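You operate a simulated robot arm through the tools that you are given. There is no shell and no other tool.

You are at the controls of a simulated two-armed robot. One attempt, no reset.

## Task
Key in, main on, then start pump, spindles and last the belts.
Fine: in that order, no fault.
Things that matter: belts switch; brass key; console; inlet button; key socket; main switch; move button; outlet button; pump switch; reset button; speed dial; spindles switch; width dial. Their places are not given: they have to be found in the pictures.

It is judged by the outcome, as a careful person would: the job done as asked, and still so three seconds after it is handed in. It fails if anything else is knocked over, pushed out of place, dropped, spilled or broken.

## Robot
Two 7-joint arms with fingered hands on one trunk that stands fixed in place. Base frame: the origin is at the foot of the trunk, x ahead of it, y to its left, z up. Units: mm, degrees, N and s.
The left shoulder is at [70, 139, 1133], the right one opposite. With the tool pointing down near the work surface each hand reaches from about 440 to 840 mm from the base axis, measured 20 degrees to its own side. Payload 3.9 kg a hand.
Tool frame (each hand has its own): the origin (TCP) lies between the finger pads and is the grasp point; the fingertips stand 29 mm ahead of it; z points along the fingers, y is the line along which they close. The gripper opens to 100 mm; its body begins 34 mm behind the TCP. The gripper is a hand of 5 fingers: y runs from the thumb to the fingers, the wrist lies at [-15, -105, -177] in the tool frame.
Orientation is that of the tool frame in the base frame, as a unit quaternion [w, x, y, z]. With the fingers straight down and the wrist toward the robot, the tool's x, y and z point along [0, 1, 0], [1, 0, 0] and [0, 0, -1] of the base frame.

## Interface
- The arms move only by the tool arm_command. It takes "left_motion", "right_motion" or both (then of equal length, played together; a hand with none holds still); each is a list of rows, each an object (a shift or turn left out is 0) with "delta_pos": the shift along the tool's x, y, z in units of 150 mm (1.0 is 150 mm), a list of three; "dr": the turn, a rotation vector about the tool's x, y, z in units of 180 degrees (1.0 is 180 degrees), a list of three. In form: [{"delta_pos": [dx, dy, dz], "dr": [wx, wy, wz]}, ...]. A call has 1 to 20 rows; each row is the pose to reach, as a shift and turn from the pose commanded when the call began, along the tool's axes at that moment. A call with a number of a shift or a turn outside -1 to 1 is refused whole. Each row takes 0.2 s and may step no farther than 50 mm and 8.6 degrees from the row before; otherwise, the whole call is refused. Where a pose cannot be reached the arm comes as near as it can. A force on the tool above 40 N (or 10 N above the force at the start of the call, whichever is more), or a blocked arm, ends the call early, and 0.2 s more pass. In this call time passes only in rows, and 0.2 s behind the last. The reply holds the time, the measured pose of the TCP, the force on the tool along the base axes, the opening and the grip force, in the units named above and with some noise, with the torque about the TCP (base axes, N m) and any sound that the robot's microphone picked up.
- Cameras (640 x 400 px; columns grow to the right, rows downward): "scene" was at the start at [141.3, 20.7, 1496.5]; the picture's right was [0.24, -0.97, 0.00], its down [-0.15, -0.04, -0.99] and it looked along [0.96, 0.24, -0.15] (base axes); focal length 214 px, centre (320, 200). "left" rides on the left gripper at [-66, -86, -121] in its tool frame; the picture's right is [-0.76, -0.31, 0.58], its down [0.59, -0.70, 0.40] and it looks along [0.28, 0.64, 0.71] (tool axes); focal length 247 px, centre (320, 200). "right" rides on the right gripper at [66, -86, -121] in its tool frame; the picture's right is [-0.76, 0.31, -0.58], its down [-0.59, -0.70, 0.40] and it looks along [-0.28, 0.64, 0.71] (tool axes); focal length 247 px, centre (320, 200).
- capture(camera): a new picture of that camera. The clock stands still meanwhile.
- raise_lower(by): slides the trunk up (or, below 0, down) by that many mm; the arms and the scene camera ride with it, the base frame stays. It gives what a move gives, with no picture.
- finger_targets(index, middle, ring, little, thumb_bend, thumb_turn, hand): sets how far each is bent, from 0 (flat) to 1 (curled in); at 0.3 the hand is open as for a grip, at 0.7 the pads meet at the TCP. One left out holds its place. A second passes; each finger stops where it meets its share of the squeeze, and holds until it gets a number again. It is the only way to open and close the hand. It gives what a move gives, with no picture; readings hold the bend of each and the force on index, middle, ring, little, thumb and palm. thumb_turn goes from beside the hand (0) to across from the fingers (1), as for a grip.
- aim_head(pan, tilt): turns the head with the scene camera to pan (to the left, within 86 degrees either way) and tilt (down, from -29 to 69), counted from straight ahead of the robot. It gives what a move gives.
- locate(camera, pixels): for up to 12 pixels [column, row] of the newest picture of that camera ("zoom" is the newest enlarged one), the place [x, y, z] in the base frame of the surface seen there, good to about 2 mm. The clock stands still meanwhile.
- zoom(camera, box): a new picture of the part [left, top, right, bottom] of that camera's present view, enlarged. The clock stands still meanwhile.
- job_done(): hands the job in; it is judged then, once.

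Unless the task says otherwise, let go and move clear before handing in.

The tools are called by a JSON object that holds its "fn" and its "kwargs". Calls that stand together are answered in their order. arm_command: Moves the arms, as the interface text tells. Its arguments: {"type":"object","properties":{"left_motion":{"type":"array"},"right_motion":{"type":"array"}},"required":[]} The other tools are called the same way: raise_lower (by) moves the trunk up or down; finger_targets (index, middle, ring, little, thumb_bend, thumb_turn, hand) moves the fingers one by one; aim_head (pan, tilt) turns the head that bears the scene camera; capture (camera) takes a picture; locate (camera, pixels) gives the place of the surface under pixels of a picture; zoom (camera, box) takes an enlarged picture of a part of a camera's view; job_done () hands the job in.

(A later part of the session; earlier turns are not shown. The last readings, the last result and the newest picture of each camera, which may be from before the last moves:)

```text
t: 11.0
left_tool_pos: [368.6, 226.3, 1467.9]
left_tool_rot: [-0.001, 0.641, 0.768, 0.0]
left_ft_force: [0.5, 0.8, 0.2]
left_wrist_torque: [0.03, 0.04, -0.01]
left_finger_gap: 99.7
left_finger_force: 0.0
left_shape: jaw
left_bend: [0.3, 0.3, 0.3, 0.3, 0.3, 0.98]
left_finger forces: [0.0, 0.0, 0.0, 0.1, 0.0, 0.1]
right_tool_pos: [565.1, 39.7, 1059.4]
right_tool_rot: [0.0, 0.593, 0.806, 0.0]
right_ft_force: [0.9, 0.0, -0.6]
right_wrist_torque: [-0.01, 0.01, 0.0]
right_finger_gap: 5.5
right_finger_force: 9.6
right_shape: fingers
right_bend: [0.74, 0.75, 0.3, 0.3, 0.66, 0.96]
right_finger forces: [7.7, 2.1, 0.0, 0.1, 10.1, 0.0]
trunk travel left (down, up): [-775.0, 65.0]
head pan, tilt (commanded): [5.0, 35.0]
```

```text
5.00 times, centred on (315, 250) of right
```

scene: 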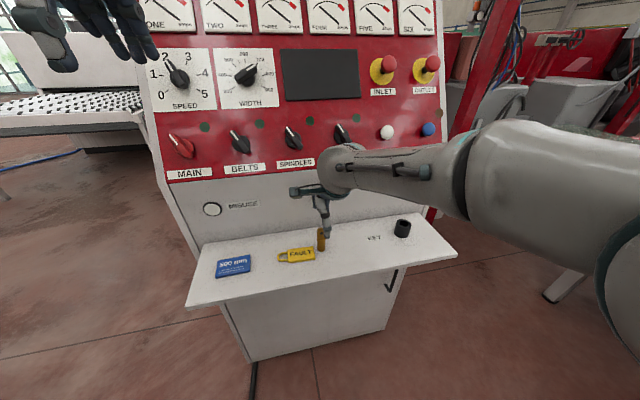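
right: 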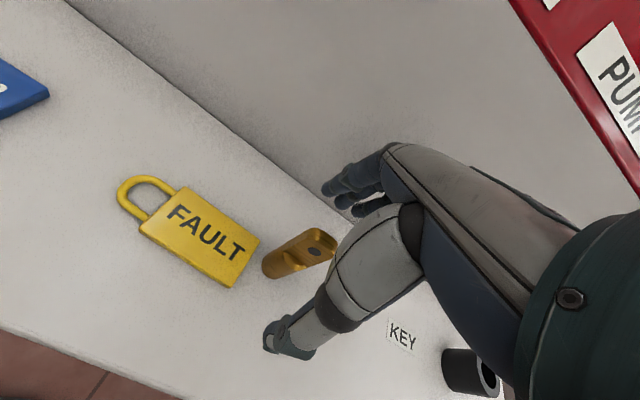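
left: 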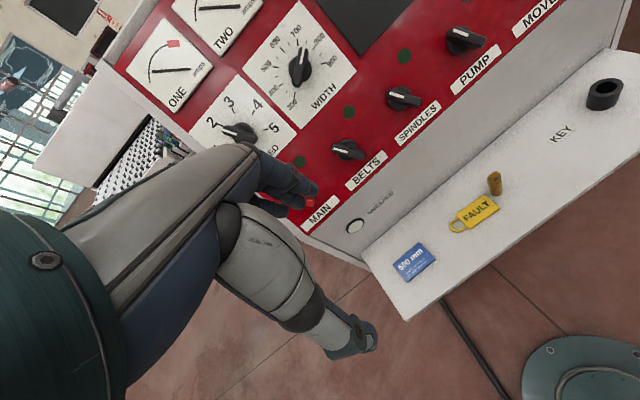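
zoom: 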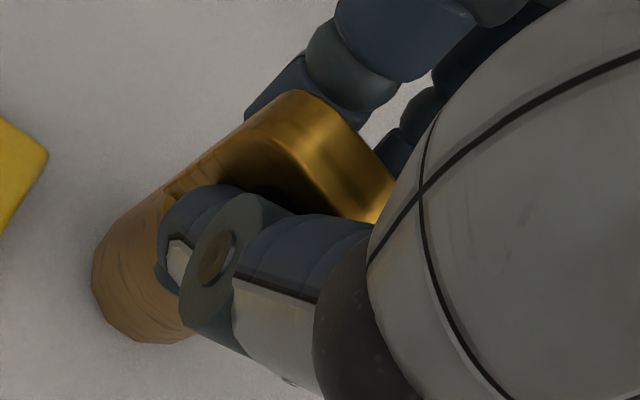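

{"fn": "locate", "kwargs": {"camera": "zoom", "pixels": [[305, 95], [330, 120], [350, 150], [375, 200], [290, 130], [270, 120], [120, 260], [140, 320], [110, 300], [170, 200], [200, 180], [320, 185]]}}

{"fn": "zoom", "kwargs": {"camera": "scene", "box": [300, 215, 345, 260]}}

{"fn": "locate", "kwargs": {"camera": "zoom", "pixels": [[300, 250], [325, 250], [345, 250], [305, 280], [325, 280], [350, 280], [325, 300], [272, 150], [268, 165], [325, 232]]}}

```text
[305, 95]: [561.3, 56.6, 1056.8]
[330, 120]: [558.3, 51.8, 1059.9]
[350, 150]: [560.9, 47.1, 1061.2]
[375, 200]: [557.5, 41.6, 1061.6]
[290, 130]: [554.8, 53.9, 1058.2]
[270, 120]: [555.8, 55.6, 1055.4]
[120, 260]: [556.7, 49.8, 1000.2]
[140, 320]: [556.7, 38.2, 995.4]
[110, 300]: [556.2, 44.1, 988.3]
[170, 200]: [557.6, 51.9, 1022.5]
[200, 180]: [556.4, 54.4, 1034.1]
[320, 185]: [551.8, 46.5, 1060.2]
```

```text
8.89 times, centred on (322, 238) of scene
```

zoom: 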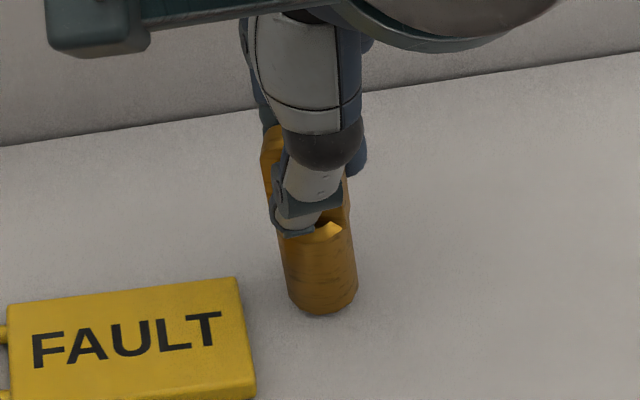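

```text
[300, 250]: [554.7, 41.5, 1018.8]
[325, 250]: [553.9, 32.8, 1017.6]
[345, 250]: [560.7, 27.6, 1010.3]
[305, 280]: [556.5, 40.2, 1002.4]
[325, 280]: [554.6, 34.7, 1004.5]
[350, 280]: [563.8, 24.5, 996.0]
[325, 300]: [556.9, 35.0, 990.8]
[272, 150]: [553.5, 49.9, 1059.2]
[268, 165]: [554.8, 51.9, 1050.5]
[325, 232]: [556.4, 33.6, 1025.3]
```

The key's top has moved to about (557,47) and its foot to about (567,36): it leans ~8° toward the robot and ~8° left in the grip. I'll lift it 40 mm slowly and see how it hangs, then correct with a tool turn.

{"fn": "arm_command", "kwargs": {"right_motion": [{"delta_pos": [0, 0, -0.04]}, {"delta_pos": [0, 0, -0.08]}, {"delta_pos": [0, 0, -0.14]}, {"delta_pos": [0, 0, -0.2]}, {"delta_pos": [0, 0, -0.27]}]}}

{"fn": "zoom", "kwargs": {"camera": "right", "box": [270, 200, 370, 300]}}

{"fn": "zoom", "kwargs": {"camera": "scene", "box": [295, 195, 345, 245]}}

```text
t: 12.2
left_tool_pos: [367.7, 225.8, 1468.2]
left_tool_rot: [0.0, 0.641, 0.767, -0.001]
left_ft_force: [0.3, -0.4, 0.1]
left_wrist_torque: [-0.04, -0.01, 0.0]
left_finger_gap: 99.6
left_finger_force: 0.1
left_shape: jaw
left_bend: [0.3, 0.3, 0.3, 0.3, 0.3, 0.98]
left_finger forces: [0.0, 0.0, 0.0, 0.0, 0.0, 0.0]
right_tool_pos: [564.7, 41.2, 1101.1]
right_tool_rot: [-0.001, 0.592, 0.806, -0.001]
right_ft_force: [-0.9, -0.2, -1.6]
right_wrist_torque: [-0.01, -0.01, 0.03]
right_finger_gap: 5.5
right_finger_force: 10.7
right_shape: fingers
right_bend: [0.74, 0.75, 0.3, 0.3, 0.66, 0.96]
right_finger forces: [7.8, 2.0, 0.0, 0.0, 10.2, 0.1]
trunk travel left (down, up): [-775.0, 65.0]
head pan, tilt (commanded): [5.0, 35.0]
```

```text
4.00 times, centred on (320, 250) of right
```

zoom: 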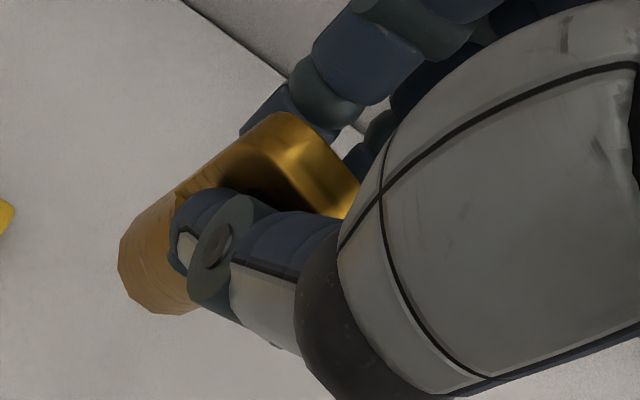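

```text
8.00 times, centred on (320, 220) of scene
```

zoom: 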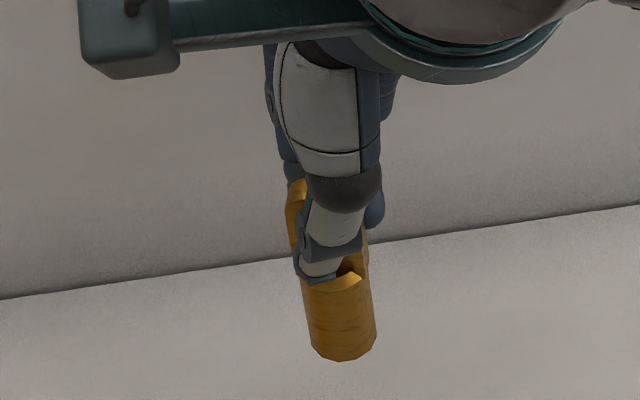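

The key is off the shelf and firmly held. I measure its axis from both cameras.

{"fn": "locate", "kwargs": {"camera": "zoom", "pixels": [[320, 290], [340, 290], [360, 290], [325, 320], [345, 320], [365, 320], [330, 345], [348, 350], [295, 195], [295, 215], [312, 300], [370, 300]]}}

{"fn": "zoom", "kwargs": {"camera": "right", "box": [270, 200, 370, 300]}}

{"fn": "locate", "kwargs": {"camera": "zoom", "pixels": [[285, 118], [310, 140], [330, 165], [350, 205], [320, 185], [265, 135], [300, 165], [130, 240], [135, 280], [160, 300], [160, 220], [190, 180]]}}

```text
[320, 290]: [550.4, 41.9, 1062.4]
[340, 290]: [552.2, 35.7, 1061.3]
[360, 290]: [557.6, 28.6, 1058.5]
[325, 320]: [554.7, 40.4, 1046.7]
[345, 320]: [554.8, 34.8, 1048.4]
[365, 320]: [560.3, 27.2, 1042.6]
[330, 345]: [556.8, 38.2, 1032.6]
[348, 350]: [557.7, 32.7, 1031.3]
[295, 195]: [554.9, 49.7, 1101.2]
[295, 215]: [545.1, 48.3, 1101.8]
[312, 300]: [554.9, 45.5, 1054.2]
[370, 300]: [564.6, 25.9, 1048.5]
```

```text
4.00 times, centred on (320, 250) of right
```

zoom: 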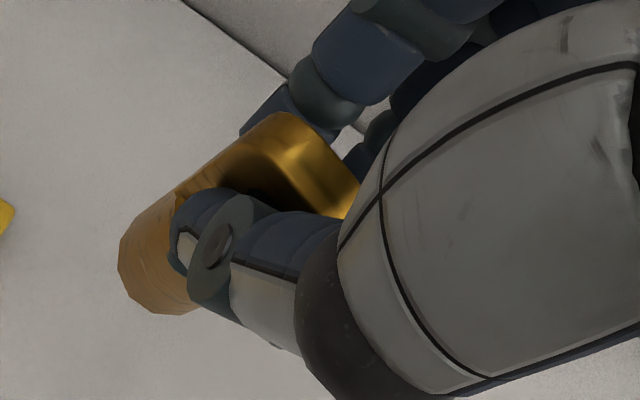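

```text
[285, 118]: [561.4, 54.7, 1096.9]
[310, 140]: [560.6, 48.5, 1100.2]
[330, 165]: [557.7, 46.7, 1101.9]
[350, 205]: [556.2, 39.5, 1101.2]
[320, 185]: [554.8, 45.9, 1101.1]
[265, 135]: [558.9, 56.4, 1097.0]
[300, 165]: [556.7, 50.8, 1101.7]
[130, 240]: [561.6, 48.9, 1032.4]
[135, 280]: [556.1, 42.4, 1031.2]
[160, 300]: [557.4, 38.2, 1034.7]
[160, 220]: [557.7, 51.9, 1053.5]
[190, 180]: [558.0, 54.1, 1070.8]
```

The key's axis leans ≈9.4° to console-left and ≈6.3° toward the robot. I lift 40 mm more while turning the tool to bring the key upright.

{"fn": "arm_command", "kwargs": {"right_motion": [{"delta_pos": [0, 0, -0.07], "dr": [0.009, 0.013, 0]}, {"delta_pos": [0, 0, -0.13], "dr": [0.0175, 0.026, 0]}, {"delta_pos": [0, 0, -0.2], "dr": [0.026, 0.039, 0]}, {"delta_pos": [0, 0, -0.27], "dr": [0.035, 0.052, 0]}]}}

{"fn": "zoom", "kwargs": {"camera": "right", "box": [270, 200, 370, 300]}}

{"fn": "locate", "kwargs": {"camera": "zoom", "pixels": [[285, 118], [310, 140], [330, 165], [350, 205], [320, 185], [265, 135], [300, 165], [130, 240], [135, 280], [160, 300], [160, 220], [190, 180]]}}

{"fn": "zoom", "kwargs": {"camera": "scene", "box": [295, 185, 345, 235]}}

```text
t: 13.2
left_tool_pos: [369.5, 225.7, 1467.3]
left_tool_rot: [-0.001, 0.641, 0.768, 0.0]
left_ft_force: [-0.4, 0.1, 0.4]
left_wrist_torque: [-0.03, -0.01, -0.05]
left_finger_gap: 99.6
left_finger_force: 0.0
left_shape: jaw
left_bend: [0.3, 0.3, 0.3, 0.3, 0.3, 0.98]
left_finger forces: [0.1, 0.1, 0.0, 0.0, 0.0, 0.0]
right_tool_pos: [566.8, 40.9, 1140.3]
right_tool_rot: [-0.098, 0.589, 0.802, 0.004]
right_ft_force: [-0.1, -0.4, -0.7]
right_wrist_torque: [-0.01, -0.02, 0.01]
right_finger_gap: 5.5
right_finger_force: 9.8
right_shape: fingers
right_bend: [0.74, 0.75, 0.3, 0.3, 0.66, 0.96]
right_finger forces: [7.8, 2.2, 0.0, 0.1, 10.1, 0.0]
trunk travel left (down, up): [-775.0, 65.0]
head pan, tilt (commanded): [5.0, 35.0]
```

```text
4.00 times, centred on (320, 250) of right
```

zoom: 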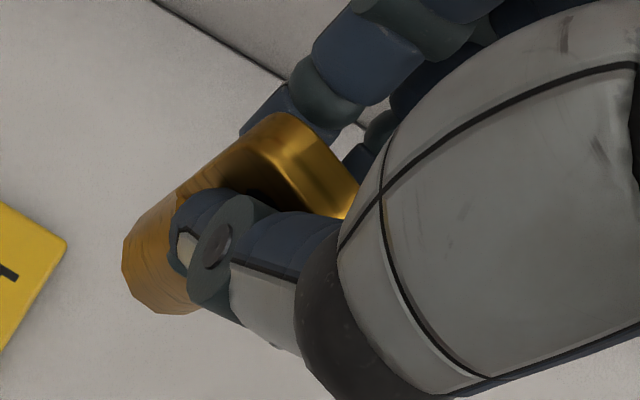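

```text
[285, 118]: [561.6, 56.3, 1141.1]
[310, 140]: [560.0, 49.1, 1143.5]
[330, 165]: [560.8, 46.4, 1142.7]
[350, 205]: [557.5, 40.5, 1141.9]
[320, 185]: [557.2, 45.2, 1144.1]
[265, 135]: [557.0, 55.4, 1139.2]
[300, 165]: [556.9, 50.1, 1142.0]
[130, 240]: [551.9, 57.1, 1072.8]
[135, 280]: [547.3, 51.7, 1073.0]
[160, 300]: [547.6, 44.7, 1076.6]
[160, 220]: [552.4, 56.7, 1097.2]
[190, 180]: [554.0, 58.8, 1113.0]
```

```text
8.00 times, centred on (320, 210) of scene
```

zoom: 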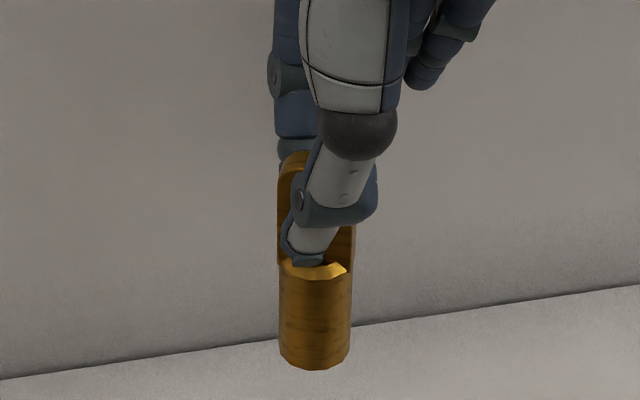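

The key now looks upright sideways in the scene. I check the fore-aft lean along its front line.

{"fn": "locate", "kwargs": {"camera": "zoom", "pixels": [[315, 285], [315, 300], [315, 320], [315, 340], [315, 355], [300, 290], [300, 345], [335, 290], [335, 345], [283, 240], [348, 245], [290, 190]]}}

```text
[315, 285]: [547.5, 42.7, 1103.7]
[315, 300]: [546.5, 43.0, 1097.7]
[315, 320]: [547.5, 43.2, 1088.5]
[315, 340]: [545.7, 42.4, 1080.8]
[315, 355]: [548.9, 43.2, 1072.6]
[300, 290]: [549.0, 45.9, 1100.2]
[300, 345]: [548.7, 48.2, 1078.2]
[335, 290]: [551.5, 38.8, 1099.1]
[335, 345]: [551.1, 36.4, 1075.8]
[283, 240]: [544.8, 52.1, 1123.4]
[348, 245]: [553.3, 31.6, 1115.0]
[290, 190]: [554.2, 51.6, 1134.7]
```

The key is vertical within ~2°, axis at ≈(558.6, 43.7), bottom z≈1064. Now I re-measure the socket rim.

{"fn": "zoom", "kwargs": {"camera": "scene", "box": [385, 210, 420, 245]}}

```text
11.43 times, centred on (402, 228) of scene
```

zoom: 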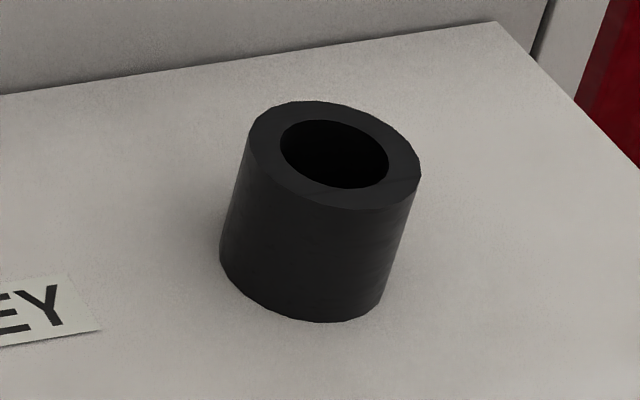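

{"fn": "locate", "kwargs": {"camera": "zoom", "pixels": [[265, 150], [300, 110], [360, 120], [405, 155], [402, 190], [370, 200], [320, 193], [280, 175], [270, 125], [335, 195], [400, 170], [258, 140]]}}

```text
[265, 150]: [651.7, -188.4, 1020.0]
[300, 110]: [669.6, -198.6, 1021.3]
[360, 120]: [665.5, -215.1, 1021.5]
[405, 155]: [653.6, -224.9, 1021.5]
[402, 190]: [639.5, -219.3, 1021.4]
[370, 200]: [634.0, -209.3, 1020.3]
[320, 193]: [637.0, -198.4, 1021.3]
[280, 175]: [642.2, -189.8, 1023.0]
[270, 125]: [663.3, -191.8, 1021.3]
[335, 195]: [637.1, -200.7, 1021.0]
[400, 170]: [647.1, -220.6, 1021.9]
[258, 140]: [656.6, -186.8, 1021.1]
```

Socket centre ≈(652.3, -206), rim z≈1021. I carry the key toward it at constant height, half the way first.

{"fn": "arm_command", "kwargs": {"right_motion": [{"delta_pos": [-0.15, 0.007, -0.0255]}, {"delta_pos": [-0.35, 0.0162, -0.0596]}, {"delta_pos": [-0.55, 0.0255, -0.0937]}, {"delta_pos": [-0.75, 0.0347, -0.1277]}, {"delta_pos": [-0.875, 0.0405, -0.149]}]}}

{"fn": "arm_command", "kwargs": {"right_motion": [{"delta_pos": [-0.15, 0.007, -0.0255]}, {"delta_pos": [-0.35, 0.0162, -0.0596]}, {"delta_pos": [-0.55, 0.0255, -0.0937]}, {"delta_pos": [-0.75, 0.0347, -0.1277]}, {"delta_pos": [-0.875, 0.0405, -0.149]}]}}

{"fn": "capture", "kwargs": {"camera": "scene"}}

{"fn": "capture", "kwargs": {"camera": "right"}}

```text
t: 14.4
left_tool_pos: [367.9, 225.2, 1468.5]
left_tool_rot: [0.0, 0.641, 0.767, 0.0]
left_ft_force: [-0.5, -0.1, -0.4]
left_wrist_torque: [0.01, 0.02, -0.01]
left_finger_gap: 99.8
left_finger_force: 0.1
left_shape: jaw
left_bend: [0.3, 0.3, 0.3, 0.3, 0.3, 0.98]
left_finger forces: [0.0, 0.1, 0.0, 0.0, 0.1, 0.0]
right_tool_pos: [611.0, -86.4, 1139.9]
right_tool_rot: [-0.099, 0.59, 0.802, 0.004]
right_ft_force: [0.0, 0.5, -1.8]
right_wrist_torque: [0.0, 0.03, 0.0]
right_finger_gap: 5.3
right_finger_force: 9.9
right_shape: fingers
right_bend: [0.74, 0.75, 0.3, 0.3, 0.66, 0.96]
right_finger forces: [7.7, 2.4, 0.0, 0.0, 10.0, 0.0]
trunk travel left (down, up): [-775.0, 65.0]
head pan, tilt (commanded): [5.0, 35.0]
```

```text
t: 15.6
left_tool_pos: [369.0, 225.6, 1468.3]
left_tool_rot: [0.0, 0.641, 0.768, 0.0]
left_ft_force: [-0.9, 0.4, 0.4]
left_wrist_torque: [-0.06, 0.0, 0.02]
left_finger_gap: 100.0
left_finger_force: 0.0
left_shape: jaw
left_bend: [0.3, 0.3, 0.3, 0.3, 0.3, 0.98]
left_finger forces: [0.0, 0.0, 0.0, 0.0, 0.0, 0.1]
right_tool_pos: [659.0, -212.2, 1138.9]
right_tool_rot: [-0.098, 0.59, 0.801, 0.004]
right_ft_force: [0.0, 0.1, -1.6]
right_wrist_torque: [-0.01, -0.02, 0.0]
right_finger_gap: 5.4
right_finger_force: 10.5
right_shape: fingers
right_bend: [0.74, 0.75, 0.3, 0.3, 0.66, 0.96]
right_finger forces: [7.8, 2.3, 0.0, 0.0, 10.1, 0.1]
trunk travel left (down, up): [-775.0, 65.0]
head pan, tilt (commanded): [5.0, 35.0]
```

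```text
taken
```

scene: 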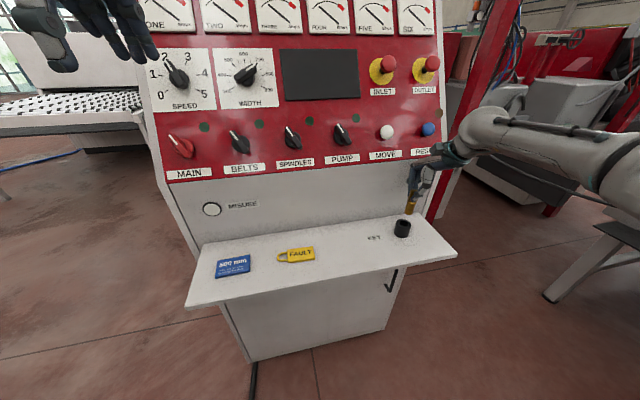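

```text
taken
```

right: 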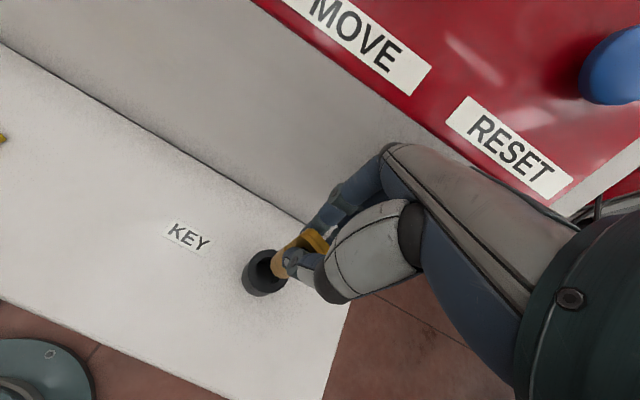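

The key hangs just above the socket at (410,208). I zoom in and measure its axis and the rim again.

{"fn": "zoom", "kwargs": {"camera": "scene", "box": [380, 180, 440, 240]}}

{"fn": "zoom", "kwargs": {"camera": "scene", "box": [390, 190, 430, 230]}}

```text
6.67 times, centred on (410, 210) of scene
```

zoom: 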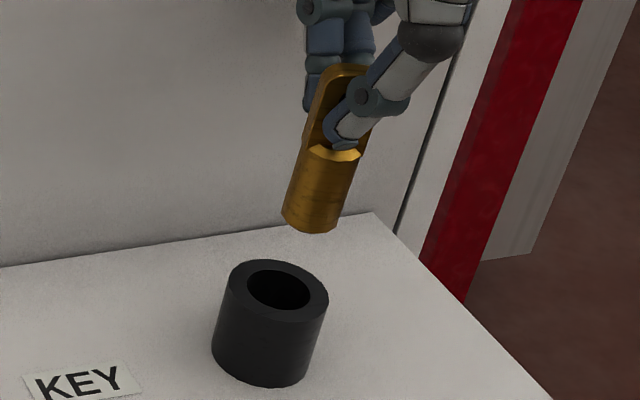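

```text
10.00 times, centred on (410, 210) of scene
```

zoom: 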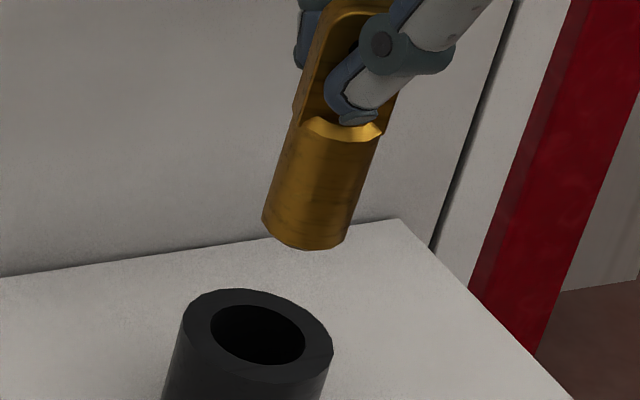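

{"fn": "locate", "kwargs": {"camera": "zoom", "pixels": [[335, 145], [325, 175], [315, 205], [308, 235], [290, 220], [330, 225], [300, 160], [365, 170], [190, 330], [280, 300], [320, 350], [240, 380]]}}

{"fn": "zoom", "kwargs": {"camera": "right", "box": [230, 210, 340, 310]}}

{"fn": "locate", "kwargs": {"camera": "zoom", "pixels": [[270, 200], [260, 240], [275, 265], [340, 130], [380, 110], [420, 150], [400, 170], [120, 290], [90, 240], [130, 330], [200, 360], [150, 205]]}}

```text
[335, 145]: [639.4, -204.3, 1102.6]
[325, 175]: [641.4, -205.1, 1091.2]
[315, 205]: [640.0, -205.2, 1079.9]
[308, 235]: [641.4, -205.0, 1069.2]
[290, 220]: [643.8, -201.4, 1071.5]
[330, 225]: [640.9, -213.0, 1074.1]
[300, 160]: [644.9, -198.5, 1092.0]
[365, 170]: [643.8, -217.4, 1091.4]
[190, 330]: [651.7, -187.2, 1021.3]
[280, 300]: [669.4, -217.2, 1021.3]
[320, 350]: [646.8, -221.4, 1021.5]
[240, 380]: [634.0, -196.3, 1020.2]
```

```text
4.00 times, centred on (285, 260) of right
```

zoom: 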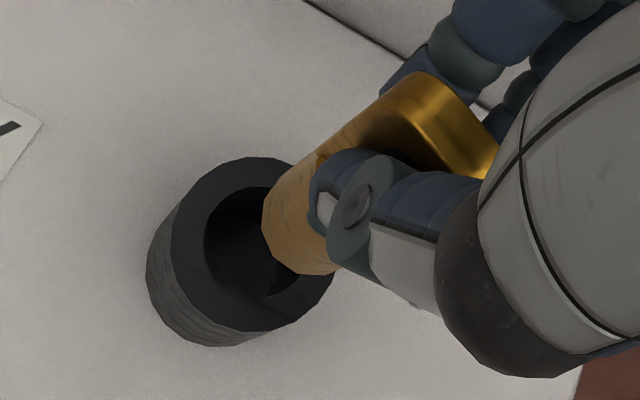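

```text
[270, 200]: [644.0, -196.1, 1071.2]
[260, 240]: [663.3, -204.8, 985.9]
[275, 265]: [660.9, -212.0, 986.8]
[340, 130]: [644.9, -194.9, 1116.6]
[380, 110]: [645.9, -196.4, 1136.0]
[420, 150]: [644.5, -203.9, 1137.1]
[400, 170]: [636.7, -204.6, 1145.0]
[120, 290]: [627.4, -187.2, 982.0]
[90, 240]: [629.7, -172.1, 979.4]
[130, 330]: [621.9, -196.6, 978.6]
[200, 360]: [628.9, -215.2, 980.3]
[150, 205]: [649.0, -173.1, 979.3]
```

The key axis is ≈(651,-208.5), about 3 mm short in y. I take more samples for the lean and offset.

{"fn": "zoom", "kwargs": {"camera": "scene", "box": [398, 196, 422, 220]}}

```text
16.00 times, centred on (410, 208) of scene
```

zoom: 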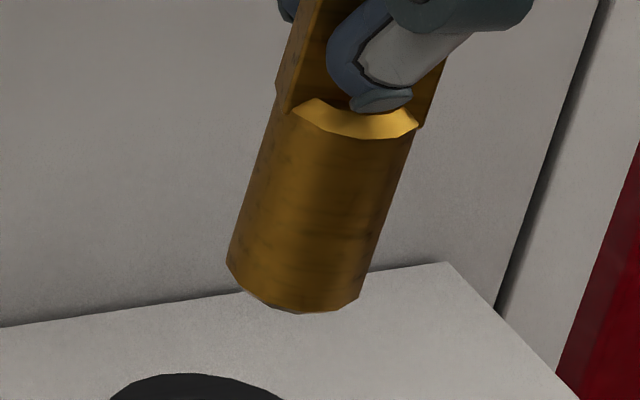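

Lean is only ~1.5°; the key needs a shift of about (+0.8, +3.5) mm. I apply it while lowering 30 mm, stopping ~12 mm above the rim.

{"fn": "arm_command", "kwargs": {"right_motion": [{"delta_pos": [0.0205, 0.0122, 0.002]}, {"delta_pos": [0.0097, 0.0195, 0.067]}, {"delta_pos": [-0.0011, 0.0267, 0.133]}, {"delta_pos": [-0.0119, 0.034, 0.198]}]}}

{"fn": "zoom", "kwargs": {"camera": "scene", "box": [385, 195, 425, 235]}}

{"fn": "zoom", "kwargs": {"camera": "right", "box": [230, 210, 340, 310]}}

```text
t: 16.6
left_tool_pos: [369.1, 226.9, 1467.7]
left_tool_rot: [-0.001, 0.641, 0.768, -0.001]
left_ft_force: [-0.7, -0.1, -0.4]
left_wrist_torque: [0.03, 0.0, 0.0]
left_finger_gap: 100.1
left_finger_force: 0.2
left_shape: jaw
left_bend: [0.3, 0.3, 0.3, 0.3, 0.3, 0.98]
left_finger forces: [0.0, 0.0, 0.1, 0.0, 0.1, 0.0]
right_tool_pos: [659.9, -207.4, 1107.5]
right_tool_rot: [-0.098, 0.589, 0.802, 0.004]
right_ft_force: [-0.5, -0.1, -1.1]
right_wrist_torque: [0.02, -0.02, -0.02]
right_finger_gap: 5.4
right_finger_force: 9.8
right_shape: fingers
right_bend: [0.74, 0.75, 0.3, 0.3, 0.66, 0.96]
right_finger forces: [7.8, 2.4, 0.1, 0.0, 10.0, 0.0]
trunk travel left (down, up): [-775.0, 65.0]
head pan, tilt (commanded): [5.0, 35.0]
```

```text
10.00 times, centred on (405, 215) of scene
```

zoom: 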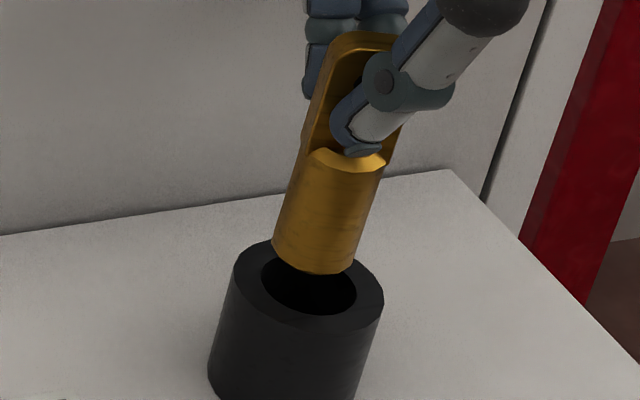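

```text
4.00 times, centred on (285, 260) of right
```

zoom: 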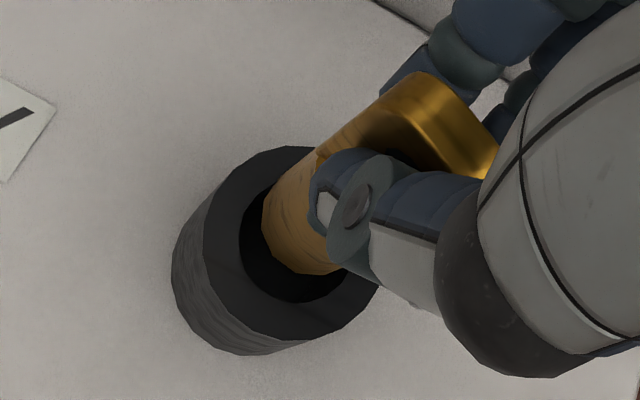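

The key's foot is ~12 mm above the rim and within ~1.5 mm of centre. I lower 15 mm with a 1 mm correction so it just enters.

{"fn": "arm_command", "kwargs": {"right_motion": [{"delta_pos": [-0.0117, 0.0017, 0.031]}, {"delta_pos": [-0.0171, 0.0053, 0.064]}, {"delta_pos": [-0.0225, 0.0089, 0.0972]}]}}

{"fn": "zoom", "kwargs": {"camera": "scene", "box": [385, 195, 425, 235]}}

{"fn": "zoom", "kwargs": {"camera": "right", "box": [230, 210, 340, 310]}}

```text
t: 17.4
left_tool_pos: [368.9, 226.6, 1467.8]
left_tool_rot: [-0.001, 0.641, 0.768, -0.001]
left_ft_force: [0.7, -0.8, 0.3]
left_wrist_torque: [0.02, -0.01, -0.01]
left_finger_gap: 99.9
left_finger_force: 0.1
left_shape: jaw
left_bend: [0.3, 0.3, 0.3, 0.3, 0.3, 0.98]
left_finger forces: [0.0, 0.0, 0.0, 0.0, 0.0, 0.0]
right_tool_pos: [658.8, -207.0, 1094.7]
right_tool_rot: [-0.098, 0.589, 0.802, 0.004]
right_ft_force: [-0.4, -0.4, -1.2]
right_wrist_torque: [0.01, -0.04, 0.03]
right_finger_gap: 5.6
right_finger_force: 9.9
right_shape: fingers
right_bend: [0.74, 0.75, 0.3, 0.3, 0.66, 0.96]
right_finger forces: [7.7, 2.3, 0.0, 0.0, 10.0, 0.1]
trunk travel left (down, up): [-775.0, 65.0]
head pan, tilt (commanded): [5.0, 35.0]
```

```text
10.00 times, centred on (405, 215) of scene
```

zoom: 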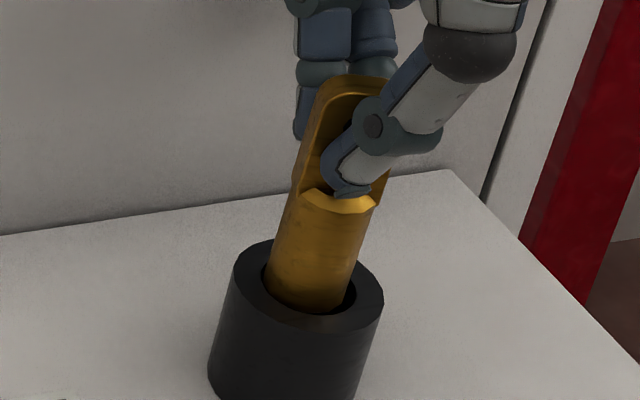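

```text
4.00 times, centred on (285, 260) of right
```

zoom: 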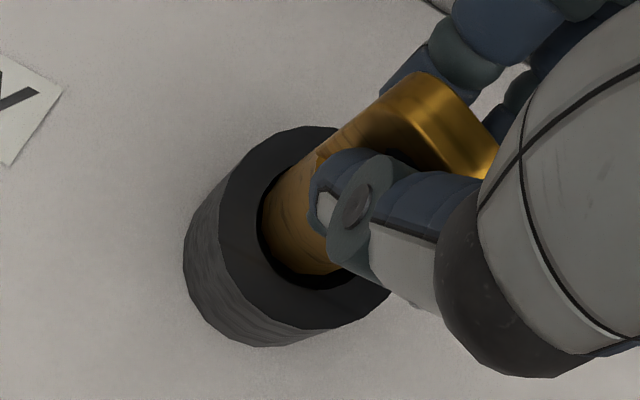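

The foot is inside the bore, centred. I lower 28 mm in small steps, watching the force.

{"fn": "arm_command", "kwargs": {"right_motion": [{"delta_pos": [-0.005, 0.0034, 0.0305]}, {"delta_pos": [-0.0101, 0.0068, 0.061]}, {"delta_pos": [-0.0151, 0.0102, 0.0915]}, {"delta_pos": [-0.0202, 0.0136, 0.122]}, {"delta_pos": [-0.0252, 0.017, 0.1525]}, {"delta_pos": [-0.0302, 0.0203, 0.183]}]}}

{"fn": "zoom", "kwargs": {"camera": "scene", "box": [385, 195, 425, 235]}}

{"fn": "zoom", "kwargs": {"camera": "right", "box": [230, 210, 340, 310]}}

```text
t: 18.8
left_tool_pos: [369.0, 226.4, 1467.8]
left_tool_rot: [0.0, 0.64, 0.768, 0.0]
left_ft_force: [-0.3, -0.1, -0.5]
left_wrist_torque: [0.01, 0.03, -0.03]
left_finger_gap: 99.8
left_finger_force: 0.0
left_shape: jaw
left_bend: [0.3, 0.3, 0.3, 0.3, 0.3, 0.98]
left_finger forces: [0.0, 0.0, 0.1, 0.0, 0.1, 0.0]
right_tool_pos: [658.0, -207.2, 1066.8]
right_tool_rot: [-0.098, 0.59, 0.802, 0.004]
right_ft_force: [-0.3, -0.1, -1.3]
right_wrist_torque: [0.01, 0.01, 0.0]
right_finger_gap: 5.2
right_finger_force: 9.9
right_shape: fingers
right_bend: [0.74, 0.75, 0.3, 0.3, 0.66, 0.96]
right_finger forces: [7.7, 2.3, 0.0, 0.0, 10.0, 0.0]
trunk travel left (down, up): [-775.0, 65.0]
head pan, tilt (commanded): [5.0, 35.0]
```

```text
10.00 times, centred on (405, 215) of scene
```

zoom: 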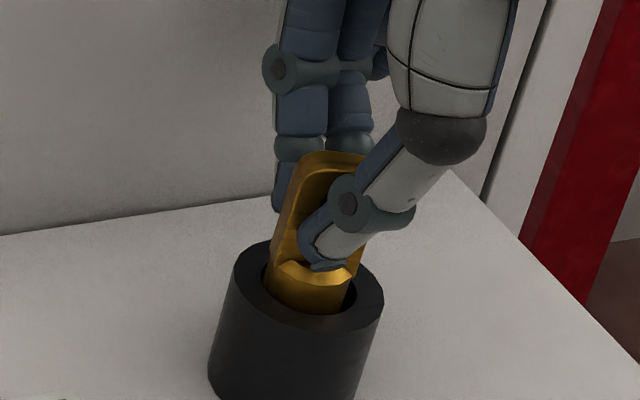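

```text
4.00 times, centred on (285, 260) of right
```

zoom: 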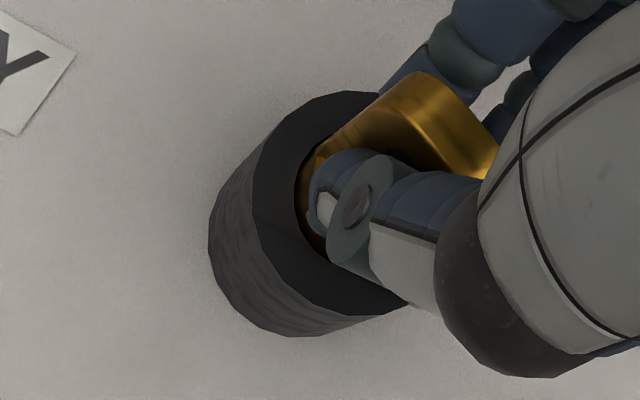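

Inserted ~28 mm with no resistance. I lower another 10 mm in small steps.

{"fn": "arm_command", "kwargs": {"right_motion": [{"delta_pos": [-0.0022, 0.0015, 0.0131]}, {"delta_pos": [-0.0043, 0.0029, 0.0261]}, {"delta_pos": [-0.0065, 0.0044, 0.0392]}, {"delta_pos": [-0.0086, 0.0058, 0.0523]}, {"delta_pos": [-0.0108, 0.0073, 0.0653]}]}}

{"fn": "zoom", "kwargs": {"camera": "scene", "box": [385, 195, 425, 235]}}

{"fn": "zoom", "kwargs": {"camera": "right", "box": [230, 210, 340, 310]}}

```text
t: 20.0
left_tool_pos: [366.1, 227.9, 1468.7]
left_tool_rot: [0.002, 0.641, 0.768, 0.0]
left_ft_force: [0.7, 0.1, 0.3]
left_wrist_torque: [-0.03, -0.02, -0.02]
left_finger_gap: 100.0
left_finger_force: 0.0
left_shape: jaw
left_bend: [0.3, 0.3, 0.3, 0.3, 0.3, 0.98]
left_finger forces: [0.0, 0.0, 0.0, 0.0, 0.0, 0.1]
right_tool_pos: [657.9, -205.7, 1061.1]
right_tool_rot: [-0.096, 0.59, 0.802, 0.006]
right_ft_force: [3.4, -0.3, 17.0]
right_wrist_torque: [0.11, 0.05, 0.02]
right_finger_gap: 5.1
right_finger_force: 13.6
right_shape: fingers
right_bend: [0.75, 0.76, 0.3, 0.3, 0.65, 0.95]
right_finger forces: [11.1, 3.9, 0.0, 0.1, 11.1, 0.1]
trunk travel left (down, up): [-775.0, 65.0]
head pan, tilt (commanded): [5.0, 35.0]
```

```text
10.00 times, centred on (405, 215) of scene
```

zoom: 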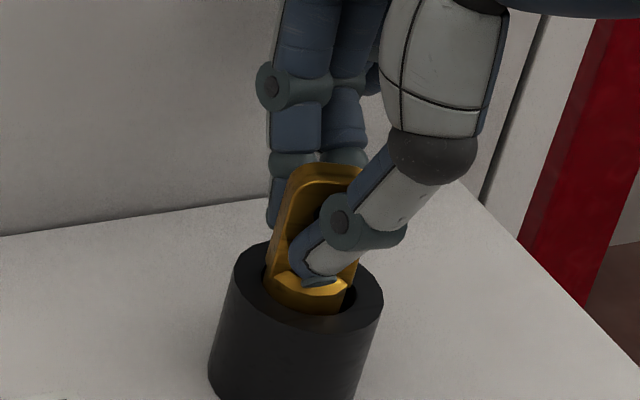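

```text
4.00 times, centred on (285, 260) of right
```

zoom: 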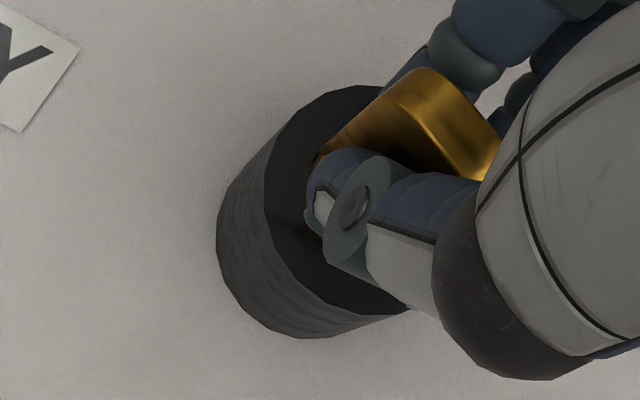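

The vertical force rose to 17 N: the key has reached the bottom of the socket. I relieve the push by ~4 mm, then open the fingers a little.

{"fn": "arm_command", "kwargs": {"right_motion": [{"delta_pos": [0.0022, -0.0015, -0.0131]}, {"delta_pos": [0.0043, -0.0029, -0.0261]}]}}

{"fn": "finger_targets", "kwargs": {"hand": "right", "index": 0.64, "middle": 0.64, "thumb_bend": 0.6}}

{"fn": "zoom", "kwargs": {"camera": "scene", "box": [385, 195, 425, 235]}}

{"fn": "zoom", "kwargs": {"camera": "right", "box": [230, 210, 340, 310]}}

```text
t: 20.6
left_tool_pos: [365.9, 227.8, 1469.0]
left_tool_rot: [0.0, 0.64, 0.768, 0.001]
left_ft_force: [-0.5, 0.9, 0.6]
left_wrist_torque: [0.01, 0.0, -0.01]
left_finger_gap: 99.8
left_finger_force: 0.0
left_shape: jaw
left_bend: [0.3, 0.3, 0.3, 0.3, 0.3, 0.98]
left_finger forces: [0.1, 0.0, 0.1, 0.1, 0.0, 0.0]
right_tool_pos: [657.0, -206.5, 1061.9]
right_tool_rot: [-0.098, 0.589, 0.802, 0.004]
right_ft_force: [2.2, -0.1, 12.0]
right_wrist_torque: [0.06, 0.0, 0.0]
right_finger_gap: 5.1
right_finger_force: 12.5
right_shape: fingers
right_bend: [0.75, 0.76, 0.3, 0.3, 0.64, 0.95]
right_finger forces: [10.9, 3.5, 0.1, 0.0, 11.0, 0.0]
trunk travel left (down, up): [-775.0, 65.0]
head pan, tilt (commanded): [5.0, 35.0]
```

```text
t: 21.6
left_tool_pos: [366.9, 227.0, 1468.5]
left_tool_rot: [0.0, 0.641, 0.768, 0.001]
left_ft_force: [-0.5, 0.3, 0.6]
left_wrist_torque: [-0.01, -0.01, -0.02]
left_finger_gap: 100.0
left_finger_force: 0.0
left_shape: jaw
left_bend: [0.3, 0.3, 0.3, 0.3, 0.3, 0.98]
left_finger forces: [0.0, 0.1, 0.0, 0.1, 0.0, 0.0]
right_tool_pos: [658.0, -204.4, 1061.5]
right_tool_rot: [-0.098, 0.59, 0.802, 0.004]
right_ft_force: [-0.1, -1.2, 6.2]
right_wrist_torque: [-0.03, -0.06, -0.02]
right_finger_gap: 20.4
right_finger_force: 2.6
right_shape: fingers
right_bend: [0.64, 0.72, 0.3, 0.3, 0.6, 0.97]
right_finger forces: [0.0, 5.9, 0.0, 0.0, 0.0, 0.0]
trunk travel left (down, up): [-775.0, 65.0]
head pan, tilt (commanded): [5.0, 35.0]
```

```text
10.00 times, centred on (405, 215) of scene
```

zoom: 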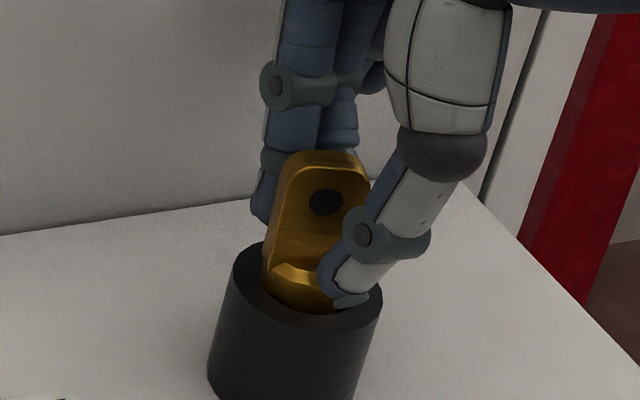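

```text
4.00 times, centred on (285, 260) of right
```

zoom: 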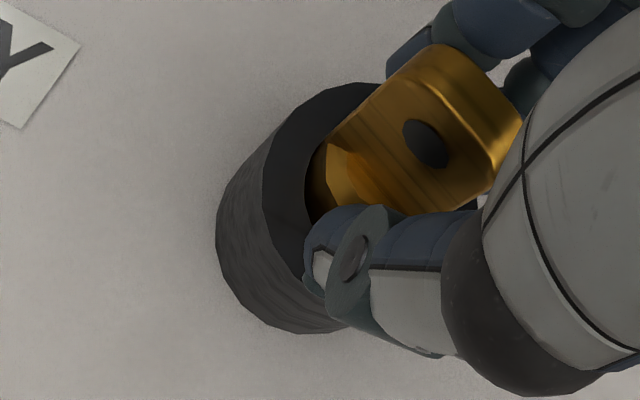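

Thumb and index are off; only the middle fingertip still presses (5.9 N), probably on the key's back shoulder. I rise 4 mm and open further.

{"fn": "arm_command", "kwargs": {"right_motion": [{"delta_pos": [0.0022, -0.0015, -0.0131]}, {"delta_pos": [0.0043, -0.0029, -0.0261]}]}}

{"fn": "zoom", "kwargs": {"camera": "right", "box": [230, 210, 340, 310]}}

```text
t: 22.2
left_tool_pos: [367.3, 225.6, 1468.5]
left_tool_rot: [-0.001, 0.641, 0.767, 0.0]
left_ft_force: [-0.3, 0.1, 0.7]
left_wrist_torque: [0.01, -0.01, -0.03]
left_finger_gap: 100.1
left_finger_force: 0.1
left_shape: jaw
left_bend: [0.3, 0.3, 0.3, 0.3, 0.3, 0.98]
left_finger forces: [0.0, 0.0, 0.1, 0.0, 0.0, 0.0]
right_tool_pos: [658.7, -206.2, 1064.0]
right_tool_rot: [-0.098, 0.59, 0.802, 0.004]
right_ft_force: [0.8, 0.8, 1.3]
right_wrist_torque: [-0.02, -0.02, -0.02]
right_finger_gap: 20.6
right_finger_force: 0.0
right_shape: fingers
right_bend: [0.64, 0.64, 0.3, 0.3, 0.6, 0.97]
right_finger forces: [0.0, 0.1, 0.1, 0.0, 0.0, 0.0]
trunk travel left (down, up): [-775.0, 65.0]
head pan, tilt (commanded): [5.0, 35.0]
```

```text
4.00 times, centred on (285, 260) of right
```

zoom: 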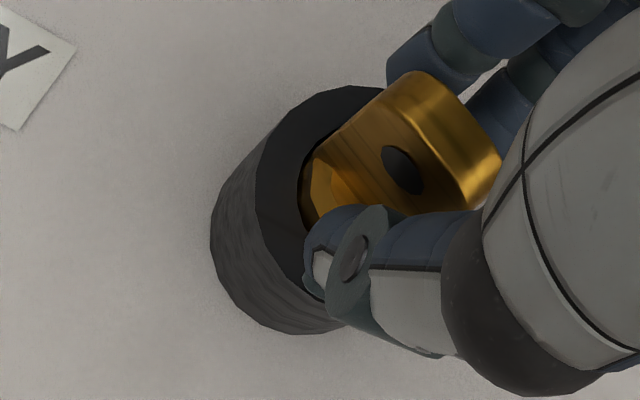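

The hand is free of load. I open it fully and look at the key.

{"fn": "finger_targets", "kwargs": {"hand": "right", "index": 0.35, "middle": 0.35, "thumb_bend": 0.3}}

{"fn": "zoom", "kwargs": {"camera": "scene", "box": [385, 195, 425, 235]}}

{"fn": "zoom", "kwargs": {"camera": "right", "box": [230, 200, 350, 310]}}

{"fn": "capture", "kwargs": {"camera": "scene"}}

```text
t: 23.2
left_tool_pos: [368.3, 226.1, 1468.5]
left_tool_rot: [0.0, 0.641, 0.768, 0.0]
left_ft_force: [-0.4, 0.4, -0.5]
left_wrist_torque: [0.0, 0.02, 0.01]
left_finger_gap: 99.9
left_finger_force: 0.1
left_shape: jaw
left_bend: [0.3, 0.3, 0.3, 0.3, 0.3, 0.98]
left_finger forces: [0.0, 0.0, 0.0, 0.0, 0.0, 0.0]
right_tool_pos: [659.2, -206.8, 1064.3]
right_tool_rot: [-0.099, 0.589, 0.802, 0.004]
right_ft_force: [-0.4, -0.3, -0.4]
right_wrist_torque: [0.03, 0.04, 0.05]
right_finger_gap: 92.4
right_finger_force: 0.1
right_shape: fingers
right_bend: [0.35, 0.35, 0.3, 0.3, 0.3, 0.97]
right_finger forces: [0.0, 0.1, 0.0, 0.0, 0.0, 0.0]
trunk travel left (down, up): [-775.0, 65.0]
head pan, tilt (commanded): [5.0, 35.0]
```

```text
10.00 times, centred on (405, 215) of scene
```

zoom: 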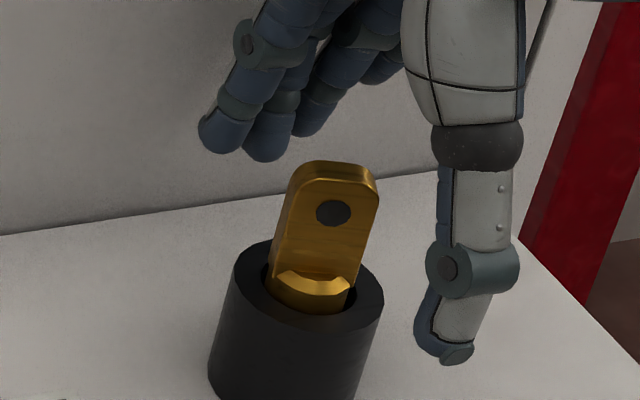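

```text
3.64 times, centred on (290, 255) of right
```

zoom: 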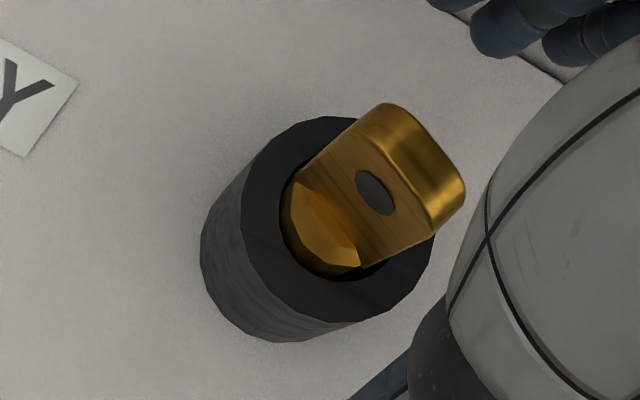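

```text
taken
```

scene: 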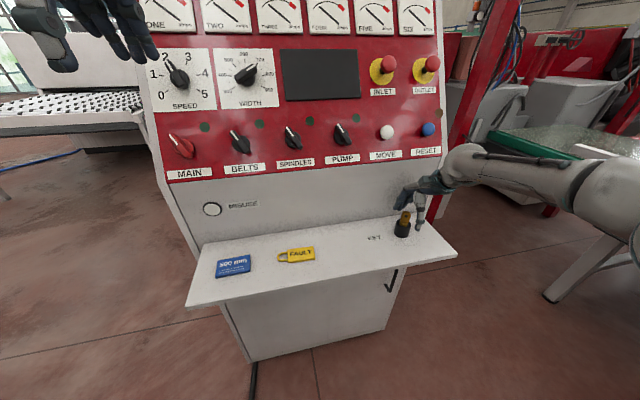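

The key stands in the socket, released. I check its height (is it fully seated?).

{"fn": "zoom", "kwargs": {"camera": "scene", "box": [390, 205, 420, 235]}}

{"fn": "locate", "kwargs": {"camera": "zoom", "pixels": [[340, 85], [330, 100], [350, 100], [310, 200], [320, 245], [300, 240], [350, 250], [310, 270], [250, 270], [390, 290], [320, 300], [340, 60]]}}

```text
13.33 times, centred on (405, 220) of scene
```

zoom: 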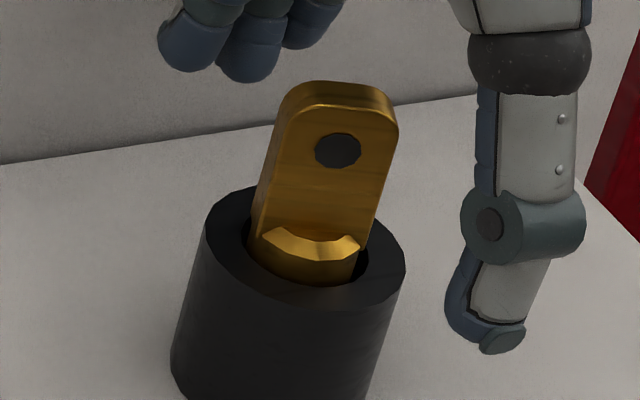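

```text
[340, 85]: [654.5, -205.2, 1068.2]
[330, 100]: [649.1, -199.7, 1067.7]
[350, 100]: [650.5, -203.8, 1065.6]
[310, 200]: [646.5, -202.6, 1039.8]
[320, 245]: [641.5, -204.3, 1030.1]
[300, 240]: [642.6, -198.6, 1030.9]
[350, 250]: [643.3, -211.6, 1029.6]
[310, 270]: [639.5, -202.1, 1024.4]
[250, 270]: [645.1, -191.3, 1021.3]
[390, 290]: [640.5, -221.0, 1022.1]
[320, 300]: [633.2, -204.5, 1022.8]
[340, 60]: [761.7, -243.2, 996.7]
```

The key's top is at z≈1068, i.e. it sits ~8 mm above shelf level after a firm 17 N push, so it is on the socket floor, 33 mm deep. I raise the right hand clear and draw it back from the console.

{"fn": "arm_command", "kwargs": {"right_motion": [{"delta_pos": [0.0216, -0.0146, -0.1307]}, {"delta_pos": [0.0432, -0.0291, -0.2613]}, {"delta_pos": [0.081, -0.0545, -0.49]}, {"delta_pos": [0.0996, -0.334, -0.592]}, {"delta_pos": [0.1135, -0.61, -0.661]}, {"delta_pos": [0.1216, -0.882, -0.697]}]}}

{"fn": "capture", "kwargs": {"camera": "scene"}}

{"fn": "capture", "kwargs": {"camera": "right"}}

```text
t: 24.6
left_tool_pos: [368.2, 224.2, 1469.5]
left_tool_rot: [0.0, 0.641, 0.768, 0.001]
left_ft_force: [0.3, -0.3, -0.3]
left_wrist_torque: [0.05, -0.02, 0.02]
left_finger_gap: 99.7
left_finger_force: 0.0
left_shape: jaw
left_bend: [0.3, 0.3, 0.3, 0.3, 0.3, 0.98]
left_finger forces: [0.1, 0.0, 0.1, 0.0, 0.0, 0.0]
right_tool_pos: [538.4, -246.1, 1185.4]
right_tool_rot: [-0.098, 0.589, 0.802, 0.006]
right_ft_force: [-0.4, 0.4, 0.2]
right_wrist_torque: [-0.02, 0.01, -0.02]
right_finger_gap: 93.0
right_finger_force: 0.1
right_shape: fingers
right_bend: [0.35, 0.35, 0.3, 0.3, 0.3, 0.98]
right_finger forces: [0.0, 0.1, 0.1, 0.0, 0.0, 0.0]
trunk travel left (down, up): [-775.0, 65.0]
head pan, tilt (commanded): [5.0, 35.0]
```

```text
taken
```

scene: 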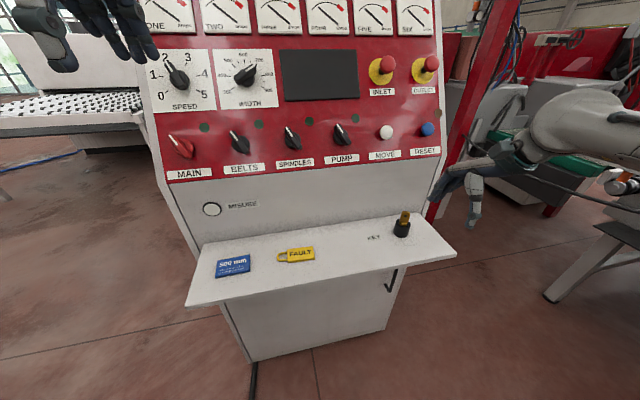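

```text
taken
```

right: 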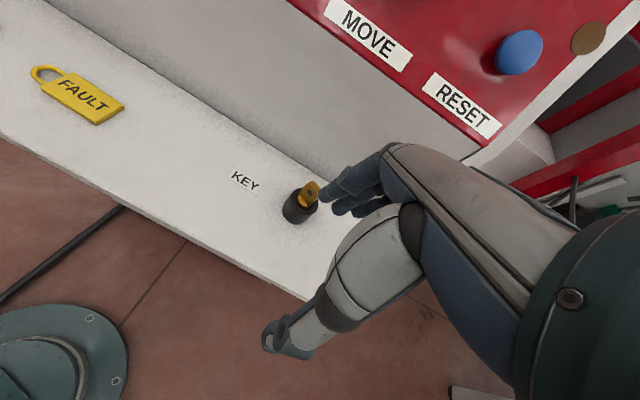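

The key stays upright in the socket and the right hand is clear. Now I shape the left hand for pointing (index out, others curled) and look at it.

{"fn": "finger_targets", "kwargs": {"hand": "left", "index": 0.3, "middle": 1.0, "ring": 1.0, "little": 1.0, "thumb_bend": 0.3, "thumb_turn": 0.3}}

{"fn": "aim_head", "kwargs": {"pan": 35, "tilt": 5}}

{"fn": "capture", "kwargs": {"camera": "scene"}}

{"fn": "capture", "kwargs": {"camera": "left"}}

```text
t: 25.6
left_tool_pos: [368.2, 227.0, 1467.3]
left_tool_rot: [0.0, 0.64, 0.768, 0.0]
left_ft_force: [0.4, 0.6, -1.3]
left_wrist_torque: [-0.01, -0.04, 0.03]
left_finger_gap: 122.4
left_finger_force: 0.1
left_shape: fingers
left_bend: [0.3, 1.0, 1.0, 1.0, 0.3, 0.29]
left_finger forces: [0.1, 0.0, 0.1, 0.0, 0.0, 0.0]
right_tool_pos: [540.2, -243.1, 1184.4]
right_tool_rot: [-0.098, 0.589, 0.802, 0.005]
right_ft_force: [-0.8, -0.2, -0.7]
right_wrist_torque: [-0.03, -0.04, -0.04]
right_finger_gap: 92.6
right_finger_force: 0.0
right_shape: fingers
right_bend: [0.35, 0.35, 0.3, 0.3, 0.3, 0.98]
right_finger forces: [0.1, 0.0, 0.0, 0.1, 0.1, 0.0]
trunk travel left (down, up): [-775.0, 65.0]
head pan, tilt (commanded): [5.0, 35.0]
```

```text
t: 26.6
left_tool_pos: [368.4, 226.8, 1469.0]
left_tool_rot: [0.0, 0.641, 0.767, 0.0]
left_ft_force: [-0.7, 0.5, 0.4]
left_wrist_torque: [-0.01, -0.01, -0.01]
left_finger_gap: 122.3
left_finger_force: 0.0
left_shape: fingers
left_bend: [0.3, 1.0, 1.0, 1.0, 0.3, 0.29]
left_finger forces: [0.0, 0.1, 0.0, 0.1, 0.0, 0.0]
right_tool_pos: [540.9, -245.2, 1184.9]
right_tool_rot: [-0.098, 0.589, 0.802, 0.004]
right_ft_force: [0.5, -0.7, 0.5]
right_wrist_torque: [0.01, 0.0, 0.04]
right_finger_gap: 92.7
right_finger_force: 0.0
right_shape: fingers
right_bend: [0.35, 0.35, 0.3, 0.3, 0.3, 0.98]
right_finger forces: [0.1, 0.1, 0.0, 0.1, 0.1, 0.0]
trunk travel left (down, up): [-775.0, 65.0]
head pan, tilt (commanded): [35.0, 5.0]
```

```text
taken
```

scene: 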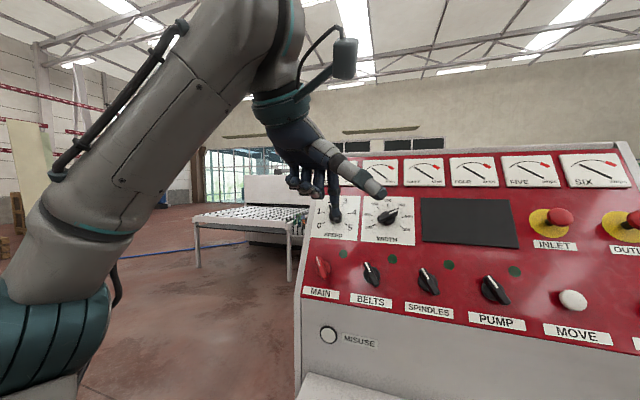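

```text
taken
```

left: 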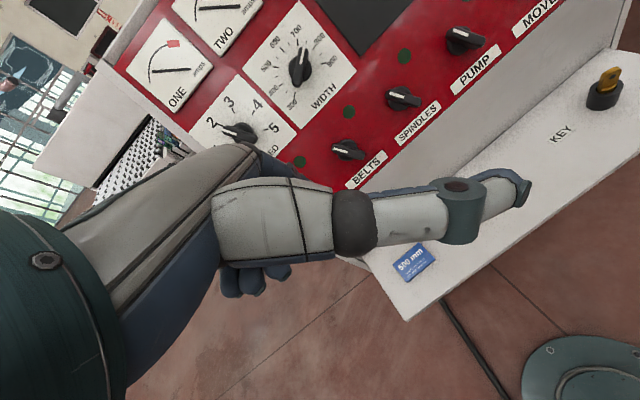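

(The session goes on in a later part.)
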